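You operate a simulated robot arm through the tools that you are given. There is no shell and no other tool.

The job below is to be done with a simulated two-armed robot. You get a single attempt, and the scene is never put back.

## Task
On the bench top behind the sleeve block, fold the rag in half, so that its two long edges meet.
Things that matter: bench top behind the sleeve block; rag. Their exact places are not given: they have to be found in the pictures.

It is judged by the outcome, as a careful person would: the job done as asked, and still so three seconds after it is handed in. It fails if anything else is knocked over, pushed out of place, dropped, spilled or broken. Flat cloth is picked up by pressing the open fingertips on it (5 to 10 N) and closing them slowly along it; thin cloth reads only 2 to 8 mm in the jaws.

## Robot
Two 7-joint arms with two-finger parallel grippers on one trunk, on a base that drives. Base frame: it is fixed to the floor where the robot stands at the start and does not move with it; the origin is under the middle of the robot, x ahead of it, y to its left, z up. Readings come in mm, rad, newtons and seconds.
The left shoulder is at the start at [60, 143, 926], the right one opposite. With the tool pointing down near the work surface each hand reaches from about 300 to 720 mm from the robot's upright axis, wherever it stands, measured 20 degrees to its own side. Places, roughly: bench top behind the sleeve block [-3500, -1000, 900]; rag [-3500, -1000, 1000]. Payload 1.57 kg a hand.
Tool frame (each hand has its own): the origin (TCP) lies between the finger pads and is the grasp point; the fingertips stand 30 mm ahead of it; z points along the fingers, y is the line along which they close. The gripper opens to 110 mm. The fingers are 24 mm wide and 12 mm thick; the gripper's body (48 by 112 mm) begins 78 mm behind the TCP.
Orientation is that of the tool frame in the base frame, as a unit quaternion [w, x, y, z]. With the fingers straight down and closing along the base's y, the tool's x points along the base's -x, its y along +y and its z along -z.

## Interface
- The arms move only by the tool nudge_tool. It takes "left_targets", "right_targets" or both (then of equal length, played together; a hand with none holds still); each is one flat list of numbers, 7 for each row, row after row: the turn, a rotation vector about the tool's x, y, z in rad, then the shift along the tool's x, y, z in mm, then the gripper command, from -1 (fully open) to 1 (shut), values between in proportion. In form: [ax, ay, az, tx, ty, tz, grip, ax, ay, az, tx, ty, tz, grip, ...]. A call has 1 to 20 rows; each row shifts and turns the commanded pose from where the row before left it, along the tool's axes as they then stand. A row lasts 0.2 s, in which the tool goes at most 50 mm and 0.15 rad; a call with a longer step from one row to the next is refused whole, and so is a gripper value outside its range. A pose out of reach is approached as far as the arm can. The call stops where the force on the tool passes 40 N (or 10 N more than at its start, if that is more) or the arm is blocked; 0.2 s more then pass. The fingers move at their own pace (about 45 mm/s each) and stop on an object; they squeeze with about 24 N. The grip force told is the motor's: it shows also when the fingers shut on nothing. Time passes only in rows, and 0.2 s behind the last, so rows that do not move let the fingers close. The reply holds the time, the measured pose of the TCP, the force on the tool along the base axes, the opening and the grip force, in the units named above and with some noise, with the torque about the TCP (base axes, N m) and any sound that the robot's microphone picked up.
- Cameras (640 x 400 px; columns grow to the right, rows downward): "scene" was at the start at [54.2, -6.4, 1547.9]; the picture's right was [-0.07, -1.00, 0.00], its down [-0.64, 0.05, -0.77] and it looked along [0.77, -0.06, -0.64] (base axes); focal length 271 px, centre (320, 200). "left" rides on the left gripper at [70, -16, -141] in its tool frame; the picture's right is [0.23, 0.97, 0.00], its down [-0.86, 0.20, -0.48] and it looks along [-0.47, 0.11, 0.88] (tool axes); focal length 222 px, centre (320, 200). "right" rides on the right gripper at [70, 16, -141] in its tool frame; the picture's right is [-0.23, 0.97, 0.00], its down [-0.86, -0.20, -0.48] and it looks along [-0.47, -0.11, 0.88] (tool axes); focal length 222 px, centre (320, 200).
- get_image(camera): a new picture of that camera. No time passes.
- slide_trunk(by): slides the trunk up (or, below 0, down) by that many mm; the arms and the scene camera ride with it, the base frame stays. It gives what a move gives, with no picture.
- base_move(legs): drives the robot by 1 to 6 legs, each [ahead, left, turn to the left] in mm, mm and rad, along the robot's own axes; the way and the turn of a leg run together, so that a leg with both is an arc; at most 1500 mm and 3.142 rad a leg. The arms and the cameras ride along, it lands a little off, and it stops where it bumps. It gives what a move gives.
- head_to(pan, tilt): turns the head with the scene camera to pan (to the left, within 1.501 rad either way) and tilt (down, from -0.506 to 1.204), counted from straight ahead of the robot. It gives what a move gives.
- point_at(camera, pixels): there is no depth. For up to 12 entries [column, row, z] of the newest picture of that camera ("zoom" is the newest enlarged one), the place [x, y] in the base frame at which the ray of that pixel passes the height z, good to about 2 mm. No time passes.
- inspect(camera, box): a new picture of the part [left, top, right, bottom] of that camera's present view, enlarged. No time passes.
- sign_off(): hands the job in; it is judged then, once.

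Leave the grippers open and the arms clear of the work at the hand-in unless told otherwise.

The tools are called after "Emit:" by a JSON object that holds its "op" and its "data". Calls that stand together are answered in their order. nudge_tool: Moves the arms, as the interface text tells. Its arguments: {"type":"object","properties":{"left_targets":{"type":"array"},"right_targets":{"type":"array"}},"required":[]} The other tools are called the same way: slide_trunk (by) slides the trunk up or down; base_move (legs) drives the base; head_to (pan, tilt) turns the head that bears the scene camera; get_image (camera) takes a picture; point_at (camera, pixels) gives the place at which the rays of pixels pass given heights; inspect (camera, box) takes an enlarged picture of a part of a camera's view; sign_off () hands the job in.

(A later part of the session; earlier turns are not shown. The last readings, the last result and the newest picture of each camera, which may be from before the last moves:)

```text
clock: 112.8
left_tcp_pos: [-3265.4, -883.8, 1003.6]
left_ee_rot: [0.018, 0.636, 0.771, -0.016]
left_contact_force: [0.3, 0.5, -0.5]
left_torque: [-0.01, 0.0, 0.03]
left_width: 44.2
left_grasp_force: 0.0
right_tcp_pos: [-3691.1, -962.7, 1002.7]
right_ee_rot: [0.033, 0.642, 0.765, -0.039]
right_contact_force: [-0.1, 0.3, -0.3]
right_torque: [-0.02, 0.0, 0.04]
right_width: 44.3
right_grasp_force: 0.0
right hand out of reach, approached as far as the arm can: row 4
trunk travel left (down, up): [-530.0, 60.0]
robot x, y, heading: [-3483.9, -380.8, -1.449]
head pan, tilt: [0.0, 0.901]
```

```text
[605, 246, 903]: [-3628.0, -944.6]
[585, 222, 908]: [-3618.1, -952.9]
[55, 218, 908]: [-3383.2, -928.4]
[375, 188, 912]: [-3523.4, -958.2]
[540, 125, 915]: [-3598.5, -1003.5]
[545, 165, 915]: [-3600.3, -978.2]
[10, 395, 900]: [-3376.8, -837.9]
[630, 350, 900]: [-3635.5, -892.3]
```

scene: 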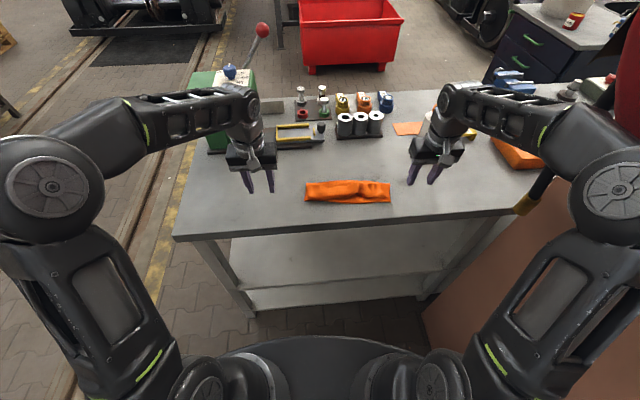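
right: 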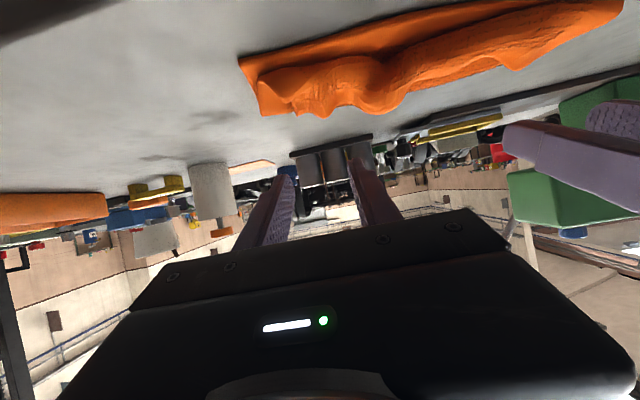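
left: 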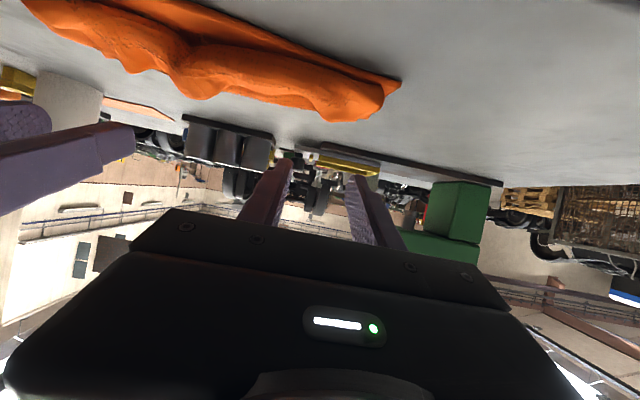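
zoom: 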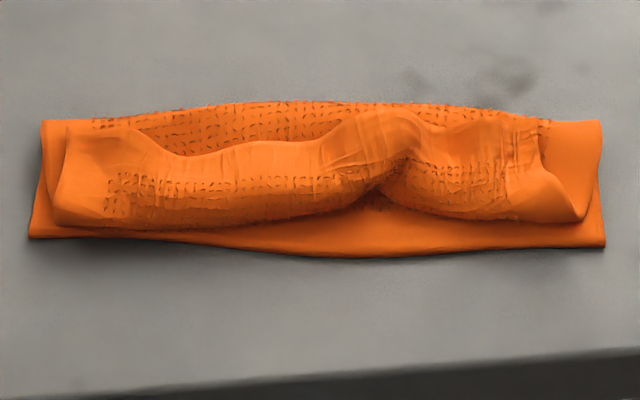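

The lip (free edge at v≈65–80, roll at v≈27–44) must be unrolled toward me. I will press open fingertips lightly on the border near the free edge and drag it toward me, so it unrolls like a tread. First I bring both hands, upright and opened to 70 mm, above the border (left u=55 v=60, right u=190 v=66), z≈960.

Emit:
{"op": "nudge_tool", "data": {"left_targets": [0, 0.048, 0, 0, 0, 0, -0.27, 0, 0, 0, -6.7, -29.3, 0, -0.27, 0, 0, 0, -6.7, -29.3, 0, -0.27, 0, 0, 0, -6.7, -29.3, 0, -0.27, 0, 0, 0, -6.7, -29.3, 10, -0.27, 0, 0, 0, -6.7, -29.3, 15, -0.27, 0, 0, 0, -6.7, -29.3, 18, -0.27, 0, 0, 0, 0, 0, 0, -0.27], "right_targets": [0, 0.1, -0.015, 0, 0, 0, -0.27, 0, 0, 0, -8.2, 20.3, 0, -0.27, 0, 0, 0, -8.2, 20.3, 0, -0.27, 0, 0, 0, -8.2, 20.3, 0, -0.27, 0, 0, 0, -8.2, 20.3, 10, -0.27, 0, 0, 0, -8.2, 20.3, 15, -0.27, 0, 0, 0, -8.2, 20.3, 17, -0.27, 0, 0, 0, 0, 0, 0, -0.27]}}

Emit:
{"op": "inspect", "data": {"camera": "scene", "box": [290, 150, 410, 225]}}

Emit:
{"op": "get_image", "data": {"camera": "left"}}

Emit:
{"op": "get_image", "data": {"camera": "right"}}

```text
clock: 114.6
left_tcp_pos: [-3430.2, -957.0, 959.1]
left_ee_rot: [0.001, 0.638, 0.77, 0.0]
left_contact_force: [0.1, 0.1, 0.2]
left_torque: [-0.07, 0.04, 0.04]
left_width: 69.8
left_grasp_force: 0.1
right_tcp_pos: [-3564.6, -992.1, 958.8]
right_ee_rot: [-0.005, 0.638, 0.77, -0.008]
right_contact_force: [0.8, 0.1, 0.3]
right_torque: [0.01, 0.01, 0.04]
right_width: 69.3
right_grasp_force: 0.0
trunk travel left (down, up): [-530.0, 60.0]
robot x, y, heading: [-3482.8, -386.5, -1.453]
head pan, tilt: [0.0, 0.901]
```

```text
5.33 times, centred on (350, 188) of scene
```

zoom: 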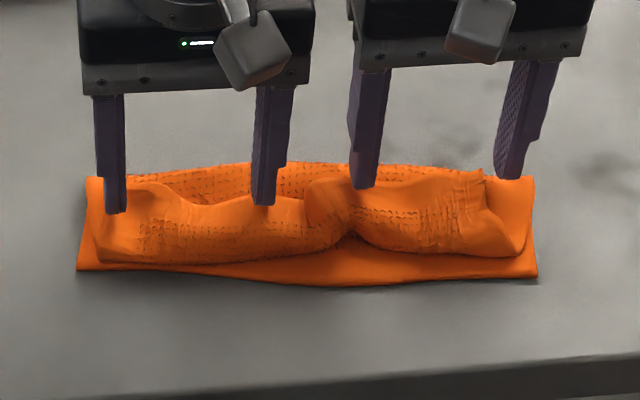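

```text
taken
```

left: 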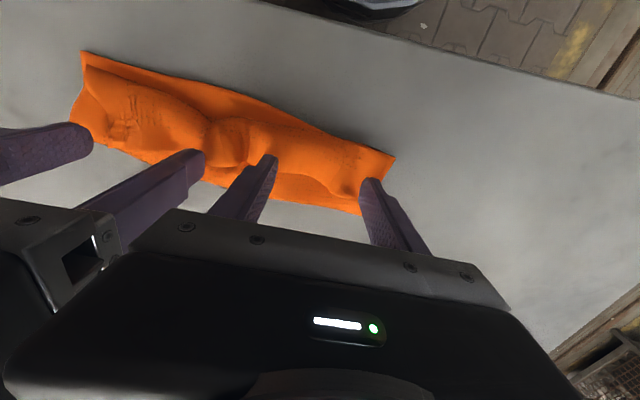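

```text
taken
```

right: 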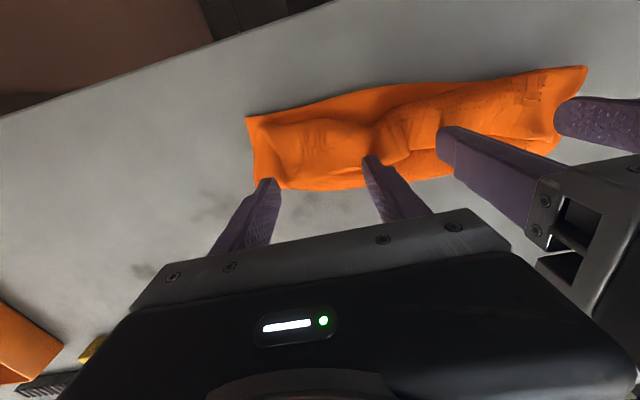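

I enlarge the hand views to see the tips relative to the free edge.

Emit:
{"op": "inspect", "data": {"camera": "left", "box": [200, 80, 420, 220]}}

Emit:
{"op": "inspect", "data": {"camera": "right", "box": [220, 70, 440, 210]}}

```text
2.86 times, centred on (310, 150) of left
```

zoom: 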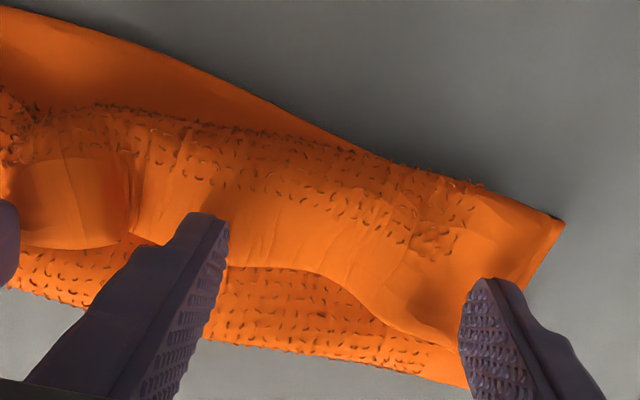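

```text
2.86 times, centred on (330, 140) of right
```

zoom: 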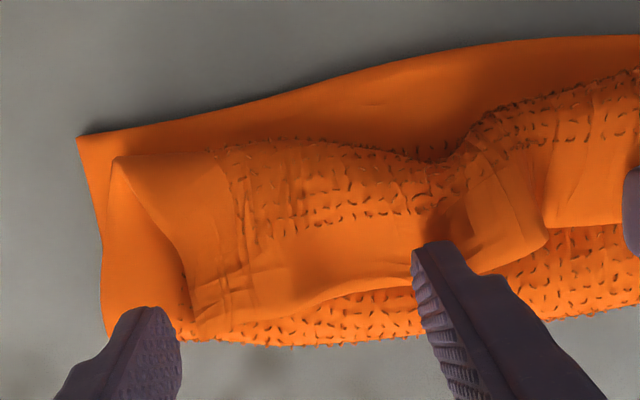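

I set the right hand's gap to 44 mm, shift it 6 mm toward me, and lower both hands 8 mm.

Emit:
{"op": "nudge_tool", "data": {"left_targets": [0, 0, 0, 2, 0, 2, -0.27, 0, 0, 0, 0, 0, 2, -0.27, 0, 0, 0, 0, 0, 2, -0.27, 0, 0, 0, 0, 0, 2, -0.27, 0, 0, 0, 0, 0, 0, -0.27], "right_targets": [0, 0, 0, 6, 0, 2, 0.2, 0, 0, 0, 0, 0, 2, 0.2, 0, 0, 0, 0, 0, 2, 0.2, 0, 0, 0, 0, 0, 2, 0.2, 0, 0, 0, 0, 0, 0, 0.2]}}

Emit:
{"op": "inspect", "data": {"camera": "scene", "box": [290, 150, 410, 225]}}

```text
clock: 115.8
left_tcp_pos: [-3432.3, -954.1, 950.1]
left_ee_rot: [0.0, 0.637, 0.771, 0.0]
left_contact_force: [0.0, -0.8, -0.6]
left_torque: [0.01, 0.0, 0.01]
left_width: 69.9
left_grasp_force: 0.0
right_tcp_pos: [-3566.5, -984.5, 950.9]
right_ee_rot: [-0.005, 0.638, 0.77, -0.007]
right_contact_force: [-0.1, -0.1, 1.2]
right_torque: [0.04, -0.02, -0.01]
right_width: 44.1
right_grasp_force: 0.0
trunk travel left (down, up): [-530.0, 60.0]
robot x, y, heading: [-3482.7, -382.7, -1.453]
head pan, tilt: [0.0, 0.901]
```

```text
5.33 times, centred on (350, 188) of scene
```

zoom: 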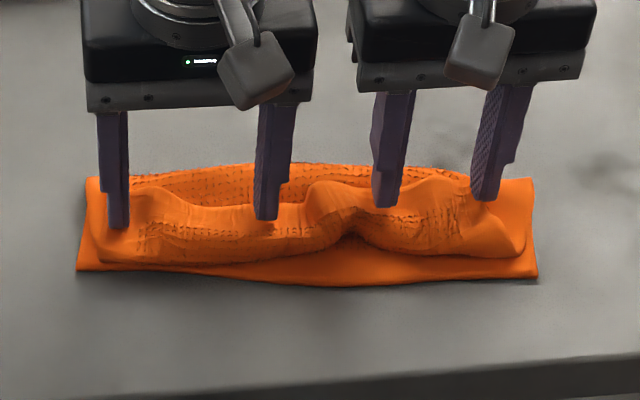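

The tips are on the lip just inside the free edge. I lower 4 mm more, gently.

Emit:
{"op": "nudge_tool", "data": {"left_targets": [0, 0, 0, 0, 0, 1.5, -0.27, 0, 0, 0, 0, 0, 1.5, -0.27, 0, 0, 0, 0, 0, 1.5, -0.27, 0, 0, 0, 0, 0, 0, -0.27], "right_targets": [0, 0, 0, 0, 0, 1.5, 0.2, 0, 0, 0, 0, 0, 1.5, 0.2, 0, 0, 0, 0, 0, 1.5, 0.2, 0, 0, 0, 0, 0, 0, 0.2]}}

```text
clock: 116.8
left_tcp_pos: [-3430.9, -953.6, 946.3]
left_ee_rot: [0.001, 0.637, 0.771, 0.0]
left_contact_force: [-0.8, -0.2, 0.5]
left_torque: [-0.01, 0.0, 0.05]
left_width: 69.8
left_grasp_force: 0.0
right_tcp_pos: [-3565.2, -983.4, 946.8]
right_ee_rot: [-0.005, 0.638, 0.77, -0.007]
right_contact_force: [0.6, 0.3, 1.3]
right_torque: [0.03, -0.01, -0.03]
right_width: 43.8
right_grasp_force: 0.0
trunk travel left (down, up): [-530.0, 60.0]
robot x, y, heading: [-3485.8, -384.8, -1.453]
head pan, tilt: [0.0, 0.901]
```

Still very light contact (0.5 and 1.3 N). 3 mm more.

Emit:
{"op": "nudge_tool", "data": {"left_targets": [0, 0, 0, 0, 0, 1.5, -0.27, 0, 0, 0, 0, 0, 1.5, -0.27, 0, 0, 0, 0, 0, 0, -0.27], "right_targets": [0, 0, 0, 0, 0, 1.5, 0.2, 0, 0, 0, 0, 0, 1.5, 0.2, 0, 0, 0, 0, 0, 0, 0.2]}}

Emit:
{"op": "inspect", "data": {"camera": "scene", "box": [290, 150, 410, 225]}}

```text
clock: 117.6
left_tcp_pos: [-3432.2, -953.2, 943.6]
left_ee_rot: [0.0, 0.636, 0.771, -0.001]
left_contact_force: [0.0, -0.6, 3.5]
left_torque: [0.01, 0.05, 0.0]
left_width: 69.7
left_grasp_force: 0.1
right_tcp_pos: [-3564.3, -984.7, 944.0]
right_ee_rot: [-0.006, 0.637, 0.771, -0.007]
right_contact_force: [-0.8, 0.3, 2.0]
right_torque: [0.0, 0.01, 0.01]
right_width: 43.4
right_grasp_force: 0.1
trunk travel left (down, up): [-530.0, 60.0]
robot x, y, heading: [-3482.9, -382.9, -1.449]
head pan, tilt: [0.0, 0.901]
```

```text
5.33 times, centred on (350, 188) of scene
```

zoom: 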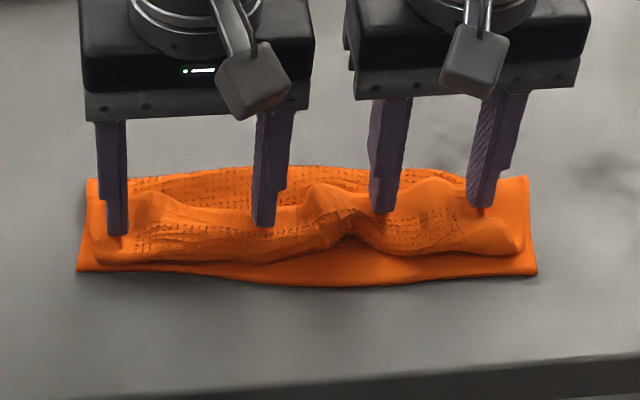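

Light press of 3.5 and 2 N. Now I drag both toward me by 20 mm and look at what moves.

Emit:
{"op": "nudge_tool", "data": {"left_targets": [0, 0, 0, 5, 0, 0, -0.27, 0, 0, 0, 5, 0, 0, -0.27, 0, 0, 0, 5, 0, 0, -0.27, 0, 0, 0, 5, 0, 0, -0.27], "right_targets": [0, 0, 0, 5, 0, 0, 0.2, 0, 0, 0, 5, 0, 0, 0.2, 0, 0, 0, 5, 0, 0, 0.2, 0, 0, 0, 5, 0, 0, 0.2]}}

Emit:
{"op": "inspect", "data": {"camera": "scene", "box": [290, 150, 410, 225]}}

Emit:
{"op": "inspect", "data": {"camera": "left", "box": [200, 80, 420, 220]}}

Emit:
{"op": "inspect", "data": {"camera": "right", "box": [220, 70, 440, 210]}}

```text
clock: 118.6
left_tcp_pos: [-3434.2, -933.7, 943.8]
left_ee_rot: [0.0, 0.636, 0.771, 0.0]
left_contact_force: [-0.1, -0.5, 3.1]
left_torque: [-0.04, 0.01, -0.03]
left_width: 69.8
left_grasp_force: 0.0
right_tcp_pos: [-3568.6, -965.2, 944.7]
right_ee_rot: [-0.005, 0.638, 0.77, -0.008]
right_contact_force: [0.4, -0.3, 1.8]
right_torque: [-0.05, -0.03, -0.03]
right_width: 44.0
right_grasp_force: 0.1
trunk travel left (down, up): [-530.0, 60.0]
robot x, y, heading: [-3483.5, -382.3, -1.453]
head pan, tilt: [0.0, 0.901]
```

```text
5.33 times, centred on (350, 188) of scene
```

zoom: 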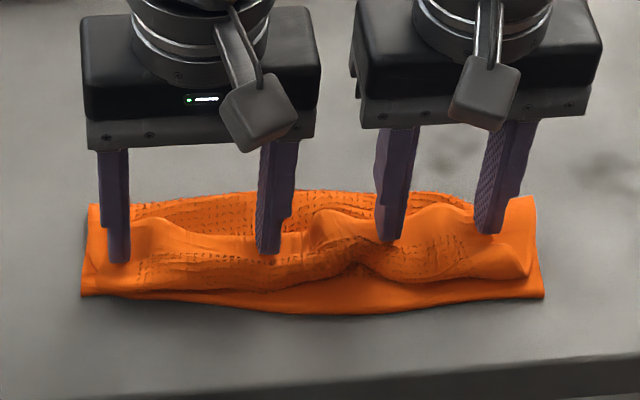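

```text
2.86 times, centred on (310, 150) of left
```

zoom: 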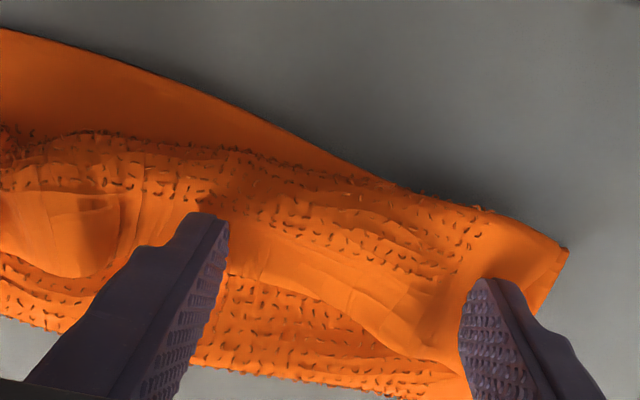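

```text
2.86 times, centred on (330, 140) of right
```

zoom: 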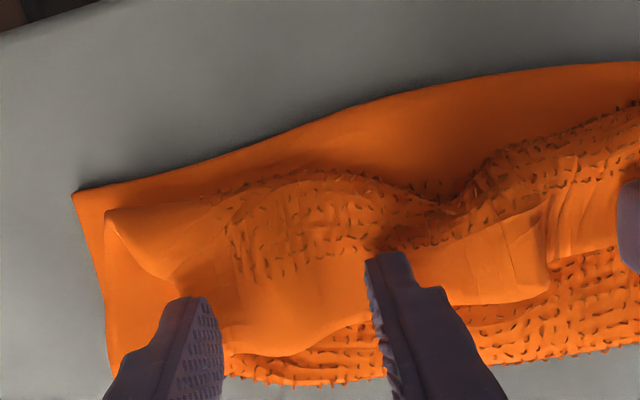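

The whole rag slid with the fingers, so dragging does not unroll it. Better idea: now that the free edge stands up as a lip, I can pinch it flat (closing across the edge, jaws along v) instead of bunching it. I lift both hands 60 mm, and turn each by 90° about the vertical, cameras outward.

Emit:
{"op": "nudge_tool", "data": {"left_targets": [0, 0, 0, 0, 0, -20, -0.27, 0, 0, 0, 0, 20, -20, -0.27, 0, 0, 0, 0, 20, -20, -0.27, 0, 0, 0.1428, 0, 0, 0, 0.1, 0, 0, 0.1428, 0, 0, 0, 0.1, 0, 0, 0.1428, 0, 0, 0, 0.1, 0, 0, 0.1428, 0, 0, 0, 0.1, 0, 0, 0.1428, 0, 0, 0, 0.1, 0, 0, 0.1428, 0, 0, 0, 0.1, 0, 0, 0.1428, 0, 0, 0, 0.1, 0, 0, 0.1428, 0, 0, 0, 0.1, 0, 0, 0.1428, 0, 0, 0, 0.1, 0, 0, 0.1428, 0, 0, 0, 0.1, 0, 0, 0.1428, 0, 0, 0, 0.1, 0, 0, 0, 0, 0, 0, 0.1], "right_targets": [0, 0, 0, 0, 0, -20, 0.2, 0, 0, 0, 0, -20, -20, 0.2, 0, 0, 0, 0, -20, -20, 0.1, 0, 0, -0.1428, 0, 0, 0, 0.1, 0, 0, -0.1428, 0, 0, 0, 0.1, 0, 0, -0.1428, 0, 0, 0, 0.1, 0, 0, -0.1428, 0, 0, 0, 0.1, 0, 0, -0.1428, 0, 0, 0, 0.1, 0, 0, -0.1428, 0, 0, 0, 0.1, 0, 0, -0.1428, 0, 0, 0, 0.1, 0, 0, -0.1428, 0, 0, 0, 0.1, 0, 0, -0.1428, 0, 0, 0, 0.1, 0, 0, -0.1428, 0, 0, 0, 0.1, 0, 0, -0.1428, 0, 0, 0, 0.1, 0, 0, 0, 0, 0, 0, 0.1]}}

Emit:
{"op": "get_image", "data": {"camera": "scene"}}

Emit:
{"op": "inspect", "data": {"camera": "scene", "box": [300, 165, 396, 225]}}

```text
clock: 121.8
left_tcp_pos: [-3395.1, -926.7, 1002.1]
left_ee_rot: [0.0, 0.995, 0.095, 0.0]
left_contact_force: [0.5, -0.4, 0.2]
left_torque: [0.0, 0.01, 0.01]
left_width: 49.6
left_grasp_force: 0.1
right_tcp_pos: [-3606.5, -971.5, 1004.9]
right_ee_rot: [-0.009, -0.094, 0.996, -0.002]
right_contact_force: [-0.4, 0.1, 0.0]
right_torque: [-0.01, 0.01, 0.02]
right_width: 49.6
right_grasp_force: 0.0
trunk travel left (down, up): [-530.0, 60.0]
robot x, y, heading: [-3481.8, -384.7, -1.453]
head pan, tilt: [0.0, 0.901]
```

```text
taken
```

scene: 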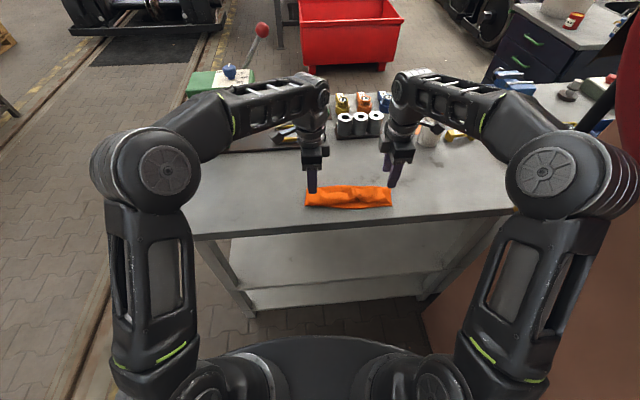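

```text
6.67 times, centred on (348, 195) of scene
```

zoom: 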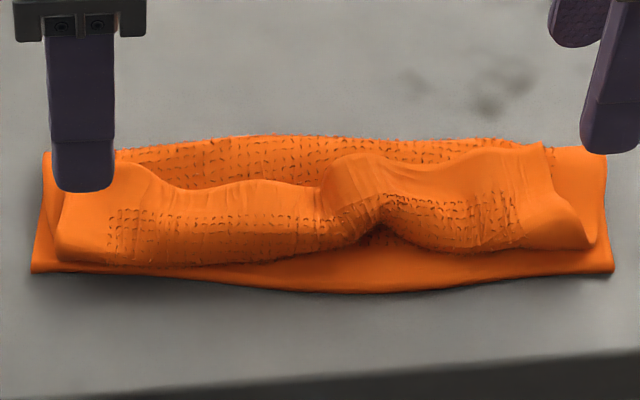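

Both hands are turned. I measure the free edge, roll and corners again in this picture.

Emit:
{"op": "point_at", "data": {"camera": "zoom", "pixels": [[150, 167, 917], [190, 186, 917], [250, 181, 917], [320, 180, 918], [350, 155, 922], [440, 167, 918], [500, 152, 920], [545, 147, 918], [180, 266, 910], [450, 248, 910], [33, 271, 903], [612, 272, 903]]}}

Emit:
{"op": "inspect", "data": {"camera": "left", "box": [120, 60, 520, 260]}}

Emit:
{"op": "inspect", "data": {"camera": "right", "box": [120, 60, 520, 260]}}

```text
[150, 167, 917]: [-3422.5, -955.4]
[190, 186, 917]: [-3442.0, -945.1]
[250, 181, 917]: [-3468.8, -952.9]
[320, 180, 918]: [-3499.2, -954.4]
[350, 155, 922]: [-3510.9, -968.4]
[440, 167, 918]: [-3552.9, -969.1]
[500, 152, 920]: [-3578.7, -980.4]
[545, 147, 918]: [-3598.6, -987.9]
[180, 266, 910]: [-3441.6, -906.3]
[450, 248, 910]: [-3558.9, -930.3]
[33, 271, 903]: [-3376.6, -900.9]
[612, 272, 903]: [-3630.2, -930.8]
```

```text
1.60 times, centred on (320, 160) of left
```

zoom: 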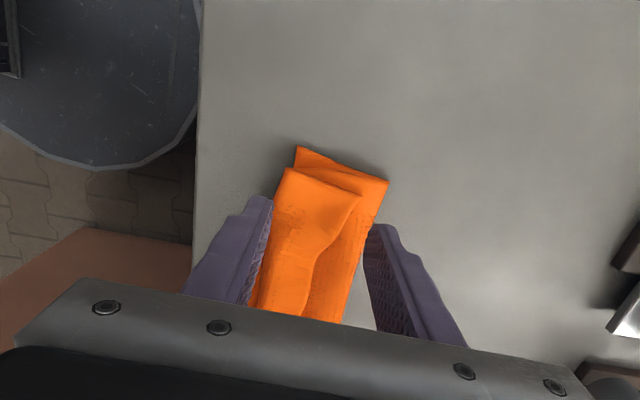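

```text
1.60 times, centred on (320, 160) of right
```

zoom: 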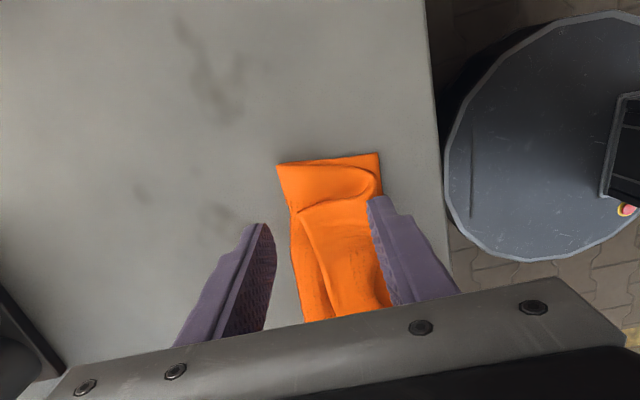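

Lip: free edge at v≈46–62, roll at v≈9. I will pinch it flat at u≈40 (left) and u≈210 (right), near finger on the lip, far finger just behind the free edge, with a small lean so the far finger is lower. I move above these points, gap 36 mm, z≈955.

Emit:
{"op": "nudge_tool", "data": {"left_targets": [0.1, 0, 0, 0, 0, 0, 0.345, 0, 0, 0, -8.5, 7.1, 0, 0.345, 0, 0, 0, -8.5, 7.1, 0, 0.345, 0, 0, 0, -8.5, 7.1, 0, 0.345, 0, 0, 0, 0, 0, 16, 0.345, 0, 0, 0, 0, 0, 16, 0.345, 0, 0, 0, 0, 0, 15, 0.345, 0, 0, 0, 0, 0, 0, 0.345], "right_targets": [-0.1, 0, 0, 0, 0, 0, 0.345, 0, 0, 0, -6.9, -4.2, 0, 0.345, 0, 0, 0, -6.9, -4.2, 0, 0.345, 0, 0, 0, -6.9, -4.2, 0, 0.345, 0, 0, 0, 0, 0, 17, 0.345, 0, 0, 0, 0, 0, 17, 0.345, 0, 0, 0, 0, 0, 16, 0.345, 0, 0, 0, 0, 0, 0, 0.345]}}

Emit:
{"op": "inspect", "data": {"camera": "scene", "box": [290, 155, 410, 225]}}

Emit:
{"op": "inspect", "data": {"camera": "left", "box": [200, 80, 440, 230]}}

Emit:
{"op": "inspect", "data": {"camera": "right", "box": [200, 80, 440, 230]}}

```text
clock: 123.6
left_tcp_pos: [-3410.4, -939.7, 954.2]
left_ee_rot: [-0.049, 0.994, 0.095, -0.004]
left_contact_force: [-0.3, 0.3, 0.7]
left_torque: [-0.02, -0.02, -0.01]
left_width: 36.1
left_grasp_force: 0.1
left hand out of reach, approached as far as the arm can: row 4
right_tcp_pos: [-3585.4, -975.2, 953.7]
right_ee_rot: [-0.013, -0.093, 0.995, 0.047]
right_contact_force: [-0.2, -0.1, -0.1]
right_torque: [0.01, 0.0, 0.01]
right_width: 35.9
right_grasp_force: 0.1
trunk travel left (down, up): [-530.0, 60.0]
robot x, y, heading: [-3482.6, -383.7, -1.453]
head pan, tilt: [0.0, 0.901]
```

```text
5.33 times, centred on (350, 190) of scene
```

zoom: 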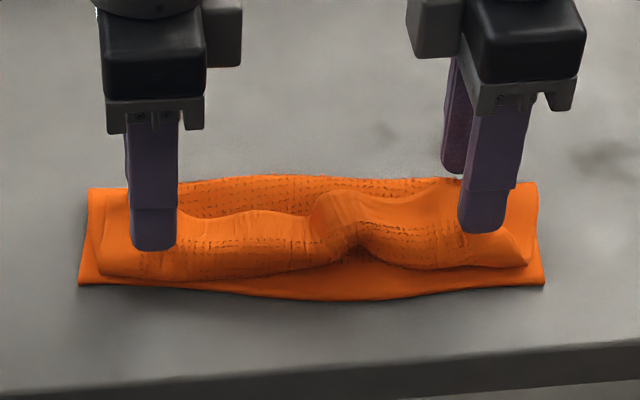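

```text
2.67 times, centred on (320, 155) of left
```

zoom: 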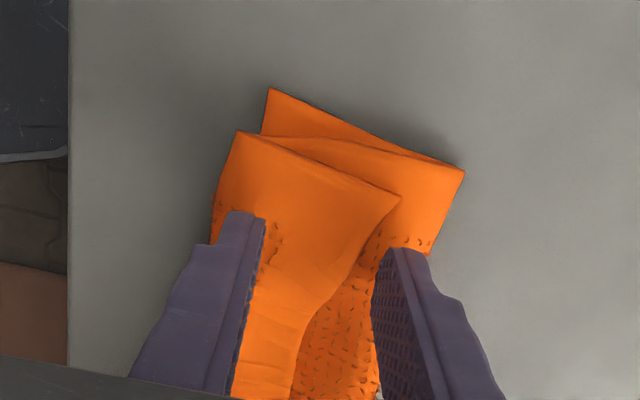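

```text
2.67 times, centred on (320, 155) of right
```

zoom: 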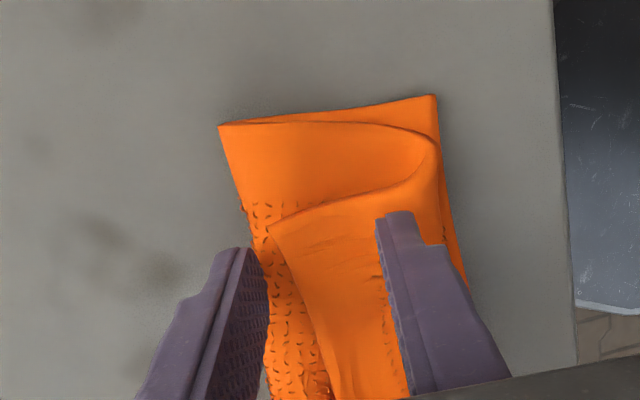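

In the hand views both free edges are between the fingers; the right is good, the left hand fell about 10 mm short (out of reach at height). I try to move the left 10 mm farther now that it is lower.

Emit:
{"op": "nudge_tool", "data": {"left_targets": [0, 0, 0, -2, 5, 0, 0.345, 0, 0, 0, -2, 5, 0, 0.345, 0, 0, 0, 0, 0, 0, 0.345]}}

```text
clock: 124.4
left_tcp_pos: [-3411.9, -950.4, 953.7]
left_ee_rot: [-0.05, 0.994, 0.095, -0.005]
left_contact_force: [0.4, 0.4, 0.6]
left_torque: [0.04, 0.01, 0.01]
left_width: 35.9
left_grasp_force: 0.1
right_tcp_pos: [-3584.8, -974.9, 952.2]
right_ee_rot: [-0.013, -0.093, 0.994, 0.048]
right_contact_force: [-0.1, 0.5, 0.2]
right_torque: [-0.01, -0.04, -0.04]
right_width: 35.7
right_grasp_force: 0.1
trunk travel left (down, up): [-530.0, 60.0]
robot x, y, heading: [-3483.6, -381.2, -1.455]
head pan, tilt: [0.0, 0.901]
```

Now left tip centre is at v≈55 with the edge inside. I lower both hands 9 mm.

Emit:
{"op": "nudge_tool", "data": {"left_targets": [0, 0, 0, 0, 0, 3, 0.345, 0, 0, 0, 0, 0, 3, 0.345, 0, 0, 0, 0, 0, 3, 0.345, 0, 0, 0, 0, 0, 0, 0.345], "right_targets": [0, 0, 0, 0, 0, 3, 0.345, 0, 0, 0, 0, 0, 3, 0.345, 0, 0, 0, 0, 0, 2, 0.345, 0, 0, 0, 0, 0, 0, 0.345]}}

Emit:
{"op": "inspect", "data": {"camera": "left", "box": [200, 80, 440, 230]}}

Emit:
{"op": "inspect", "data": {"camera": "right", "box": [200, 80, 440, 230]}}

```text
clock: 125.4
left_tcp_pos: [-3413.8, -950.5, 944.3]
left_ee_rot: [-0.049, 0.994, 0.095, -0.005]
left_contact_force: [-0.1, -0.6, 0.9]
left_torque: [0.0, 0.02, 0.01]
left_width: 36.0
left_grasp_force: 0.0
right_tcp_pos: [-3584.7, -975.8, 944.6]
right_ee_rot: [-0.013, -0.093, 0.994, 0.047]
right_contact_force: [0.3, 0.2, 0.2]
right_torque: [0.0, 0.0, -0.01]
right_width: 35.9
right_grasp_force: 0.0
trunk travel left (down, up): [-530.0, 60.0]
robot x, y, heading: [-3480.5, -384.2, -1.456]
head pan, tilt: [0.0, 0.901]
```

```text
2.67 times, centred on (320, 155) of left
```

zoom: 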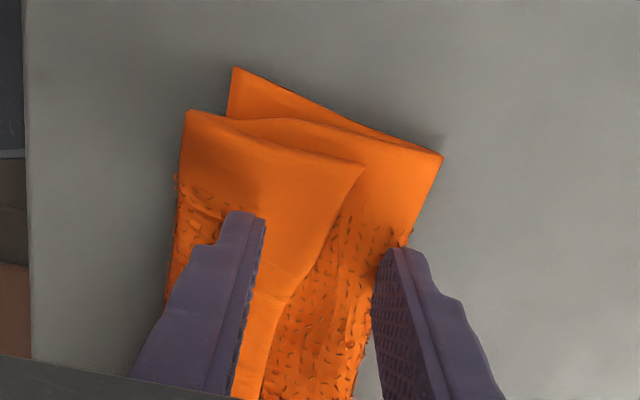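

```text
2.67 times, centred on (320, 155) of right
```

zoom: 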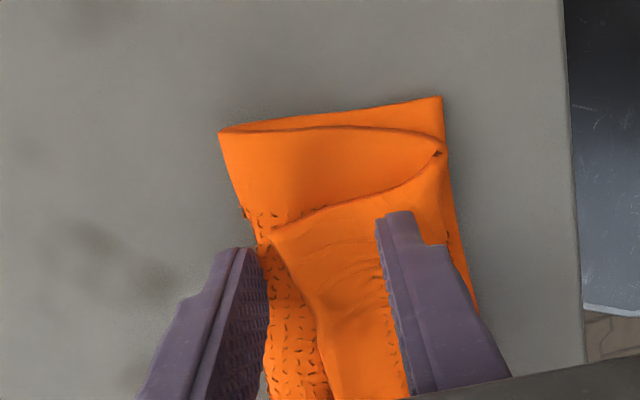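

The far fingers sit right at the fold line there. I move to where the band behind the edge is wider: left to u≈47, right to u≈185, gap 30 mm (lifting 6 mm first, then lowering again).

Emit:
{"op": "nudge_tool", "data": {"left_targets": [0, 0, 0, 0, 0, -6, 0.345, 0, 0, 0, -5, -1.5, 0, 0.455, 0, 0, 0, -5, -1.5, 0, 0.455, 0, 0, 0, 0, 0, 0, 0.455, 0, 0, 0, 0, 0, 3, 0.455, 0, 0, 0, 0, 0, 3, 0.455, 0, 0, 0, 0, 0, 0, 0.455], "right_targets": [0, 0, 0, 0, 0, -6, 0.345, 0, 0, 0, -8.5, 0.7, 0, 0.455, 0, 0, 0, -8.5, 0.7, 0, 0.455, 0, 0, 0, -8, 0.6, 0, 0.455, 0, 0, 0, 0, 0, 3, 0.455, 0, 0, 0, 0, 0, 3, 0.455, 0, 0, 0, 0, 0, 0, 0.455]}}

Emit:
{"op": "inspect", "data": {"camera": "left", "box": [200, 80, 440, 230]}}

Emit:
{"op": "inspect", "data": {"camera": "right", "box": [200, 80, 440, 230]}}

```text
clock: 127.0
left_tcp_pos: [-3423.1, -949.9, 944.6]
left_ee_rot: [-0.049, 0.994, 0.095, -0.004]
left_contact_force: [-1.1, -0.4, 0.3]
left_torque: [0.01, -0.04, -0.01]
left_width: 30.1
left_grasp_force: 0.0
right_tcp_pos: [-3561.9, -967.5, 945.2]
right_ee_rot: [-0.013, -0.092, 0.994, 0.049]
right_contact_force: [0.3, 0.6, 0.1]
right_torque: [-0.02, 0.01, 0.02]
right_width: 30.1
right_grasp_force: 0.2
trunk travel left (down, up): [-530.0, 60.0]
robot x, y, heading: [-3482.5, -385.6, -1.453]
head pan, tilt: [0.0, 0.901]
```

```text
2.67 times, centred on (320, 155) of left
```

zoom: 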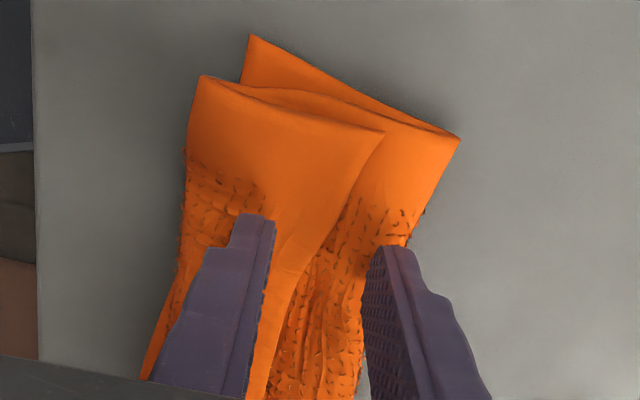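

```text
2.67 times, centred on (320, 155) of right
```

zoom: 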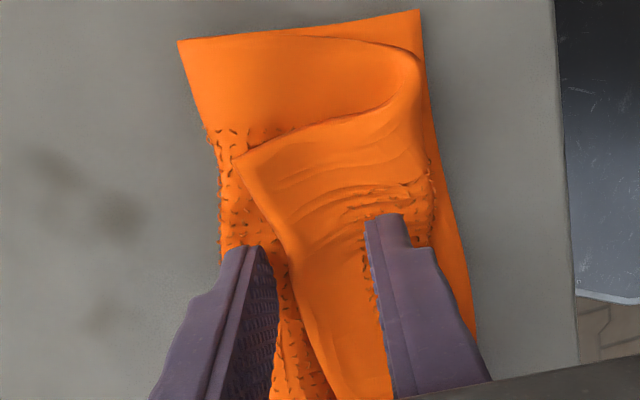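

The right is good (edge between the pads, far finger on the band). For the left I narrow the gap to 21 mm so its far finger also lies on the band, then lower both about 3 mm.

Emit:
{"op": "nudge_tool", "data": {"left_targets": [0, 0, 0, 0, -4.5, -2, 0.618, 0, 0, 0, 0, 0, 2, 0.618, 0, 0, 0, 0, 0, 1.5, 0.618, 0, 0, 0, 0, 0, 1.5, 0.618, 0, 0, 0, 0, 0, 0, 0.618], "right_targets": [0, 0, 0, 0, 0, 0, 0.455, 0, 0, 0, 0, 0, 0, 0.455, 0, 0, 0, 0, 0, 1.5, 0.455, 0, 0, 0, 0, 0, 1.5, 0.455, 0, 0, 0, 0, 0, 0, 0.455]}}

Emit:
{"op": "inspect", "data": {"camera": "left", "box": [200, 80, 440, 230]}}

Emit:
{"op": "inspect", "data": {"camera": "right", "box": [200, 80, 440, 230]}}

```text
clock: 128.2
left_tcp_pos: [-3424.5, -944.0, 942.4]
left_ee_rot: [-0.05, 0.994, 0.095, -0.004]
left_contact_force: [-1.0, -0.5, 0.4]
left_torque: [-0.04, 0.01, 0.04]
left_width: 21.1
left_grasp_force: 0.1
right_tcp_pos: [-3562.8, -967.1, 942.2]
right_ee_rot: [-0.012, -0.093, 0.994, 0.047]
right_contact_force: [0.6, -0.1, 1.2]
right_torque: [0.03, -0.02, 0.0]
right_width: 30.2
right_grasp_force: 0.1
trunk travel left (down, up): [-530.0, 60.0]
robot x, y, heading: [-3482.5, -384.2, -1.454]
head pan, tilt: [0.0, 0.901]
```

```text
2.67 times, centred on (320, 155) of left
```

zoom: 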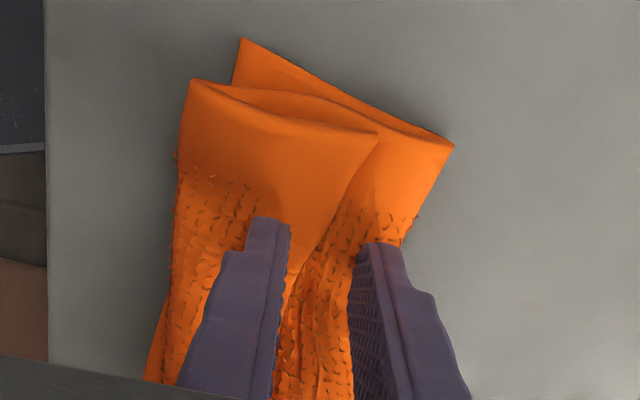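

```text
2.67 times, centred on (320, 155) of right
```

zoom: 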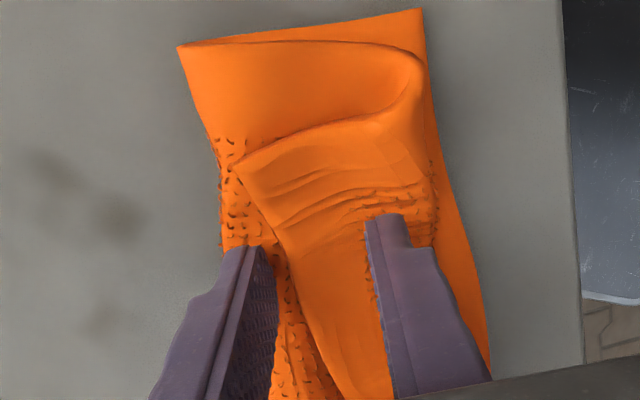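

On the left the near finger is too close to the free edge (about 5 mm). I lift it 3 mm, open to 29 mm while moving it 4 mm toward me, and lower again.

Emit:
{"op": "nudge_tool", "data": {"left_targets": [0, 0, 0, 0, 0, -4, 0.618, 0, 0, 0, 0, -4, 0, 0.473, 0, 0, 0, 0, 0, 0, 0.473, 0, 0, 0, 0, 0, 2, 0.473, 0, 0, 0, 0, 0, 2, 0.473, 0, 0, 0, 0, 0, 0, 0.473]}}

Emit:
{"op": "inspect", "data": {"camera": "left", "box": [200, 80, 440, 230]}}

Emit:
{"op": "inspect", "data": {"camera": "scene", "box": [290, 155, 410, 225]}}

```text
clock: 129.6
left_tcp_pos: [-3424.7, -940.1, 942.5]
left_ee_rot: [-0.049, 0.994, 0.095, -0.005]
left_contact_force: [0.7, -1.2, 1.6]
left_torque: [0.0, 0.03, -0.01]
left_width: 29.0
left_grasp_force: 0.0
right_tcp_pos: [-3561.1, -967.7, 942.1]
right_ee_rot: [-0.014, -0.093, 0.994, 0.048]
right_contact_force: [0.1, 0.3, 0.9]
right_torque: [0.0, 0.02, -0.01]
right_width: 30.1
right_grasp_force: 0.2
trunk travel left (down, up): [-530.0, 60.0]
robot x, y, heading: [-3483.8, -385.3, -1.456]
head pan, tilt: [0.0, 0.901]
```

```text
2.67 times, centred on (320, 155) of left
```

zoom: 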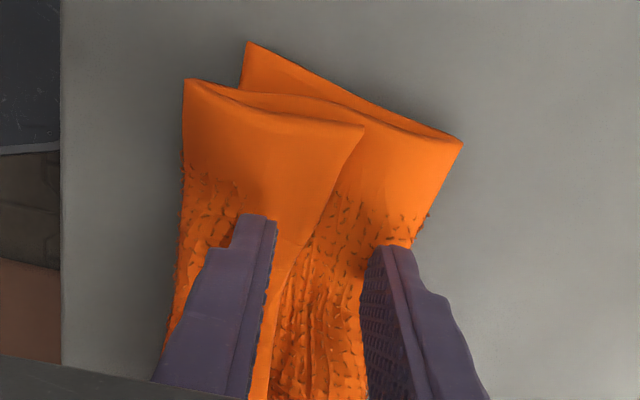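

```text
5.33 times, centred on (350, 190) of scene
```

zoom: 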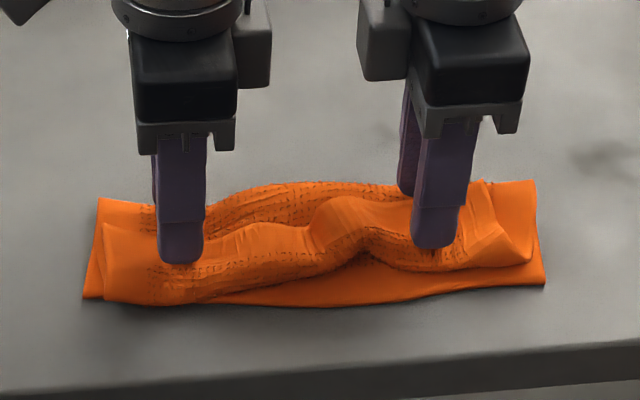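

Light contact (1.6 and 0.9 N). I lower 1.5 mm more and close halfway, near fingers staying in place, then look.

Emit:
{"op": "nudge_tool", "data": {"left_targets": [0, 0, 0, 0, 0, 1.5, 0.473, 0, 0, 0, 0, -1.45, 0, 0.526, 0, 0, 0, 0, -1.45, 0, 0.578, 0, 0, 0, 0, -1.45, 0, 0.631, 0, 0, 0, 0, -1.45, 0, 0.684, 0, 0, 0, 0, -1.45, 0, 0.737], "right_targets": [0, 0, 0, 0, 0, 1.5, 0.455, 0, 0, 0, 0, 1.5, 0, 0.51, 0, 0, 0, 0, 1.5, 0, 0.564, 0, 0, 0, 0, 1.5, 0, 0.619, 0, 0, 0, 0, 1.5, 0, 0.673, 0, 0, 0, 0, 1.5, 0, 0.728]}}

Emit:
{"op": "inspect", "data": {"camera": "left", "box": [200, 80, 440, 230]}}

Emit:
{"op": "inspect", "data": {"camera": "right", "box": [200, 80, 440, 230]}}

```text
clock: 131.0
left_tcp_pos: [-3426.2, -934.1, 941.4]
left_ee_rot: [-0.049, 0.994, 0.095, -0.004]
left_contact_force: [-0.6, -0.8, 1.8]
left_torque: [0.0, 0.02, 0.0]
left_width: 14.8
left_grasp_force: 0.8
right_tcp_pos: [-3564.2, -960.9, 940.4]
right_ee_rot: [-0.014, -0.093, 0.994, 0.048]
right_contact_force: [1.2, 0.4, 3.4]
right_torque: [0.04, 0.0, 0.02]
right_width: 15.5
right_grasp_force: 0.4
trunk travel left (down, up): [-530.0, 60.0]
robot x, y, heading: [-3484.1, -384.5, -1.452]
head pan, tilt: [0.0, 0.901]
```

```text
2.67 times, centred on (320, 155) of left
```

zoom: 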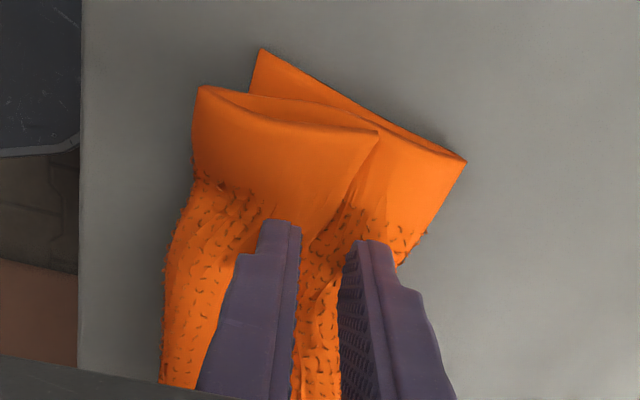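

```text
2.67 times, centred on (320, 155) of right
```

zoom: 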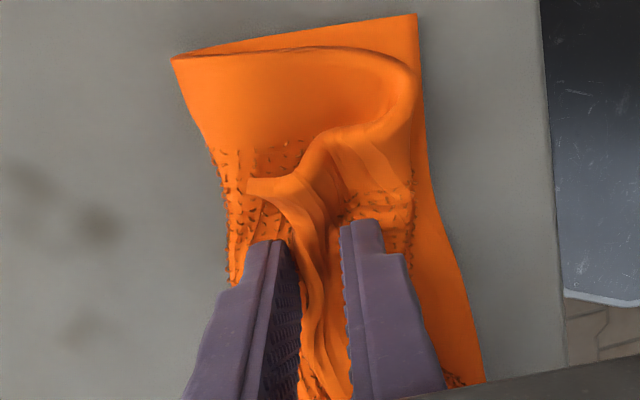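

On the right the free edge stands up nicely between the pads. On the left the edge lies almost under the near finger. I finish closing the right, and keep the left as it is for the moment (reopening it to 29 mm without pressing).

Emit:
{"op": "nudge_tool", "data": {"left_targets": [0, 0, 0, 0, 0, -4, 0.737, 0, 0, 0, 0, -5, 0, 0.473, 0, 0, 0, 0, 0, 0, 0.473, 0, 0, 0, 0, 0, 0, 0.473, 0, 0, 0, 0, 0, 0, 0.473, 0, 0, 0, 0, 0, 0, 0.473, 0, 0, 0, 0, 0, 0, 0.473], "right_targets": [0, 0, 0, 0, 1.5, 0, 0.782, 0, 0, 0, 0, 1.5, 0, 0.837, 0, 0, 0, 0, 1.5, 0, 0.891, 0, 0, 0, 0, 1.5, 0, 0.946, 0, 0, 0, 0, 1.5, 0, 1, 0, 0, 0, 0, 0, 0, 1, 0, 0, 0, 0, 0, 0, 1]}}

Emit:
{"op": "inspect", "data": {"camera": "left", "box": [200, 80, 440, 230]}}

Emit:
{"op": "inspect", "data": {"camera": "right", "box": [200, 80, 440, 230]}}

Emit:
{"op": "inspect", "data": {"camera": "scene", "box": [290, 155, 410, 225]}}

```text
clock: 132.6
left_tcp_pos: [-3427.6, -930.4, 945.0]
left_ee_rot: [-0.05, 0.994, 0.095, -0.005]
left_contact_force: [0.0, -0.3, 0.3]
left_torque: [-0.01, -0.02, -0.02]
left_width: 29.1
left_grasp_force: 0.1
right_tcp_pos: [-3564.3, -953.1, 941.6]
right_ee_rot: [-0.013, -0.093, 0.994, 0.048]
right_contact_force: [0.3, 0.1, 0.0]
right_torque: [0.0, -0.01, 0.01]
right_width: 3.8
right_grasp_force: 23.7
trunk travel left (down, up): [-530.0, 60.0]
robot x, y, heading: [-3480.1, -386.5, -1.451]
head pan, tilt: [0.0, 0.901]
```

```text
2.67 times, centred on (320, 155) of left
```

zoom: 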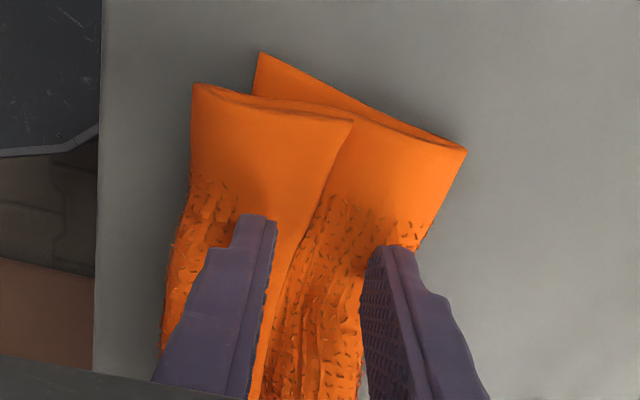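

```text
2.67 times, centred on (320, 155) of right
```

zoom: 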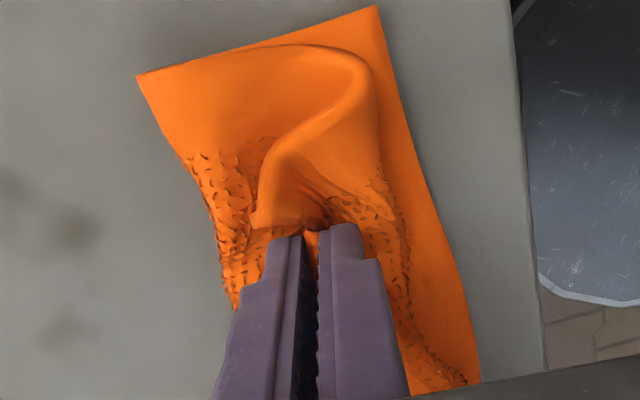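

```text
5.33 times, centred on (350, 190) of scene
```

zoom: 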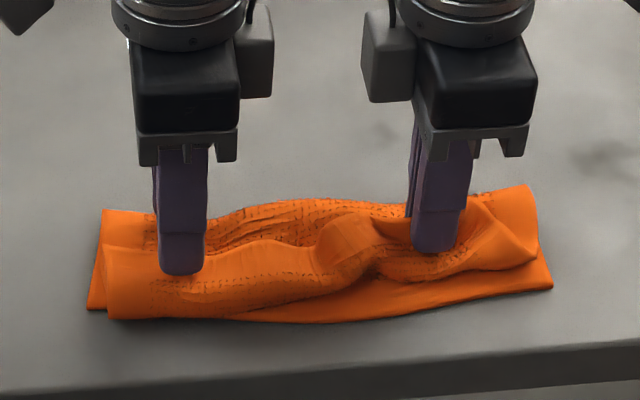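

The right holds the lip (3.8 mm, 24 N). On the left the edge runs slanted (about 20°) to the jaws, so I lift that hand slightly, turn it 0.35 rad about the vertical to be parallel with the edge, and look.

Emit:
{"op": "nudge_tool", "data": {"left_targets": [0, 0, 0, 0, 0, -4, 0.473, 0, 0, 0.117, 0, -2, 0, 0.473, 0, 0, 0.117, 0, -2, 0, 0.473, 0, 0, 0.117, 0, -2, 0, 0.473, 0, 0, 0, 0, 0, 0, 0.473], "right_targets": [0, 0, 0, 0, 0, 0, 1, 0, 0, 0, 0, 0, 0, 1, 0, 0, 0, 0, 0, 0, 1, 0, 0, 0, 0, 0, 0, 1, 0, 0, 0, 0, 0, 0, 1]}}

Emit:
{"op": "inspect", "data": {"camera": "left", "box": [200, 80, 440, 230]}}

```text
clock: 133.8
left_tcp_pos: [-3426.4, -924.1, 950.5]
left_ee_rot: [-0.046, 0.996, -0.081, -0.014]
left_contact_force: [0.8, 0.5, 0.2]
left_torque: [0.0, -0.01, 0.05]
left_width: 28.7
left_grasp_force: 0.1
right_tcp_pos: [-3563.6, -952.8, 941.1]
right_ee_rot: [-0.013, -0.093, 0.994, 0.048]
right_contact_force: [0.0, -0.5, 1.4]
right_torque: [0.02, 0.02, 0.01]
right_width: 3.4
right_grasp_force: 24.1
trunk travel left (down, up): [-530.0, 60.0]
robot x, y, heading: [-3480.5, -384.9, -1.452]
head pan, tilt: [0.0, 0.901]
```

```text
2.67 times, centred on (320, 155) of left
```

zoom: 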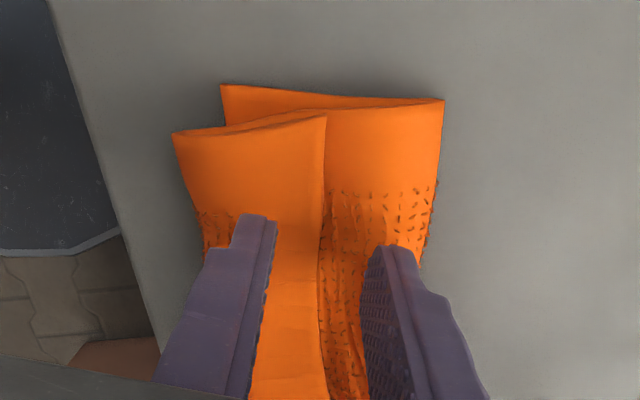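

Now the free edge is parallel and centred between the left jaws (col 322 between 277 and 365). I lower the left hand 8 mm.

Emit:
{"op": "nudge_tool", "data": {"left_targets": [0, 0, 0, 0, 0, 3, 0.473, 0, 0, 0, 0, 0, 3, 0.473, 0, 0, 0, 0, 0, 2, 0.473, 0, 0, 0, 0, 0, 1, 0.473, 0, 0, 0, 0, 0, 0, 0.473], "right_targets": [0, 0, 0, 0, 0, 0, 1, 0, 0, 0, 0, 0, 0, 1, 0, 0, 0, 0, 0, 0, 1, 0, 0, 0, 0, 0, 0, 1, 0, 0, 0, 0, 0, 0, 1]}}

Emit:
{"op": "inspect", "data": {"camera": "left", "box": [200, 80, 440, 230]}}

```text
clock: 135.0
left_tcp_pos: [-3428.3, -922.4, 942.7]
left_ee_rot: [-0.048, 0.996, -0.08, -0.015]
left_contact_force: [0.0, -0.4, 1.5]
left_torque: [0.04, 0.0, -0.02]
left_width: 28.8
left_grasp_force: 0.1
right_tcp_pos: [-3564.0, -953.2, 942.2]
right_ee_rot: [-0.013, -0.092, 0.994, 0.048]
right_contact_force: [-0.4, -0.3, 0.8]
right_torque: [0.02, 0.04, -0.01]
right_width: 3.7
right_grasp_force: 24.3
trunk travel left (down, up): [-530.0, 60.0]
robot x, y, heading: [-3483.5, -382.3, -1.451]
head pan, tilt: [0.0, 0.901]
```

```text
2.67 times, centred on (320, 155) of left
```

zoom: 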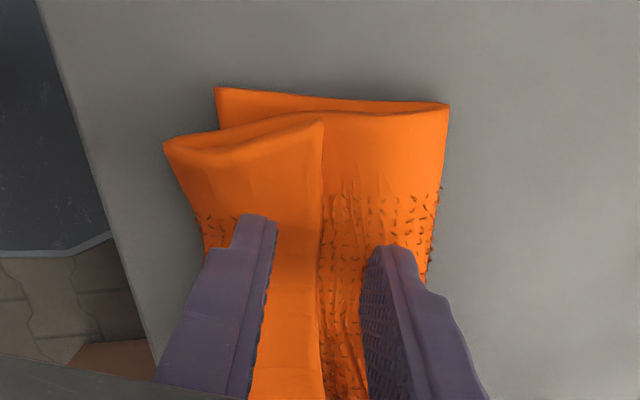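

Good. I lower 1.5 mm more and close halfway with the near finger staying in place.

Emit:
{"op": "nudge_tool", "data": {"left_targets": [0, 0, 0, 0, 0, 1.5, 0.473, 0, 0, 0, 0, -1.45, 0, 0.526, 0, 0, 0, 0, -1.45, 0, 0.578, 0, 0, 0, 0, -1.45, 0, 0.631, 0, 0, 0, 0, -1.45, 0, 0.684, 0, 0, 0, 0, -1.45, 0, 0.737, 0, 0, 0, 0, -1.45, 0, 0.79], "right_targets": [0, 0, 0, 0, 0, 0, 1, 0, 0, 0, 0, 0, 0, 1, 0, 0, 0, 0, 0, 0, 1, 0, 0, 0, 0, 0, 0, 1, 0, 0, 0, 0, 0, 0, 1, 0, 0, 0, 0, 0, 0, 1, 0, 0, 0, 0, 0, 0, 1]}}

Emit:
{"op": "inspect", "data": {"camera": "left", "box": [200, 80, 440, 230]}}

```text
clock: 136.6
left_tcp_pos: [-3426.6, -915.1, 941.2]
left_ee_rot: [-0.048, 0.996, -0.08, -0.014]
left_contact_force: [-1.5, -1.4, 2.8]
left_torque: [0.0, 0.02, -0.01]
left_width: 12.3
left_grasp_force: 0.2
right_tcp_pos: [-3563.2, -951.8, 942.0]
right_ee_rot: [-0.013, -0.093, 0.994, 0.047]
right_contact_force: [0.0, -0.2, 0.3]
right_torque: [0.03, 0.03, -0.02]
right_width: 3.3
right_grasp_force: 24.0
trunk travel left (down, up): [-530.0, 60.0]
robot x, y, heading: [-3480.6, -384.5, -1.452]
head pan, tilt: [0.0, 0.901]
```

```text
2.67 times, centred on (320, 155) of left
```

zoom: 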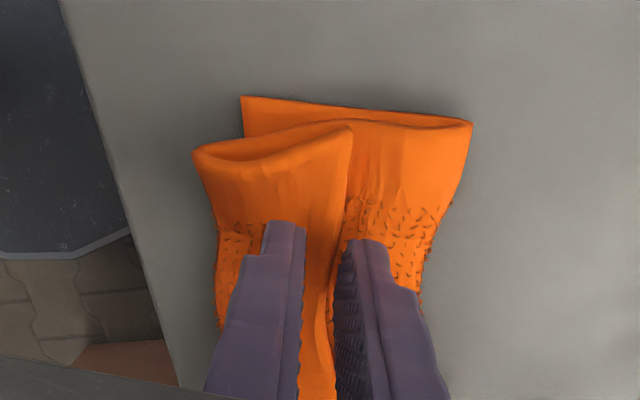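

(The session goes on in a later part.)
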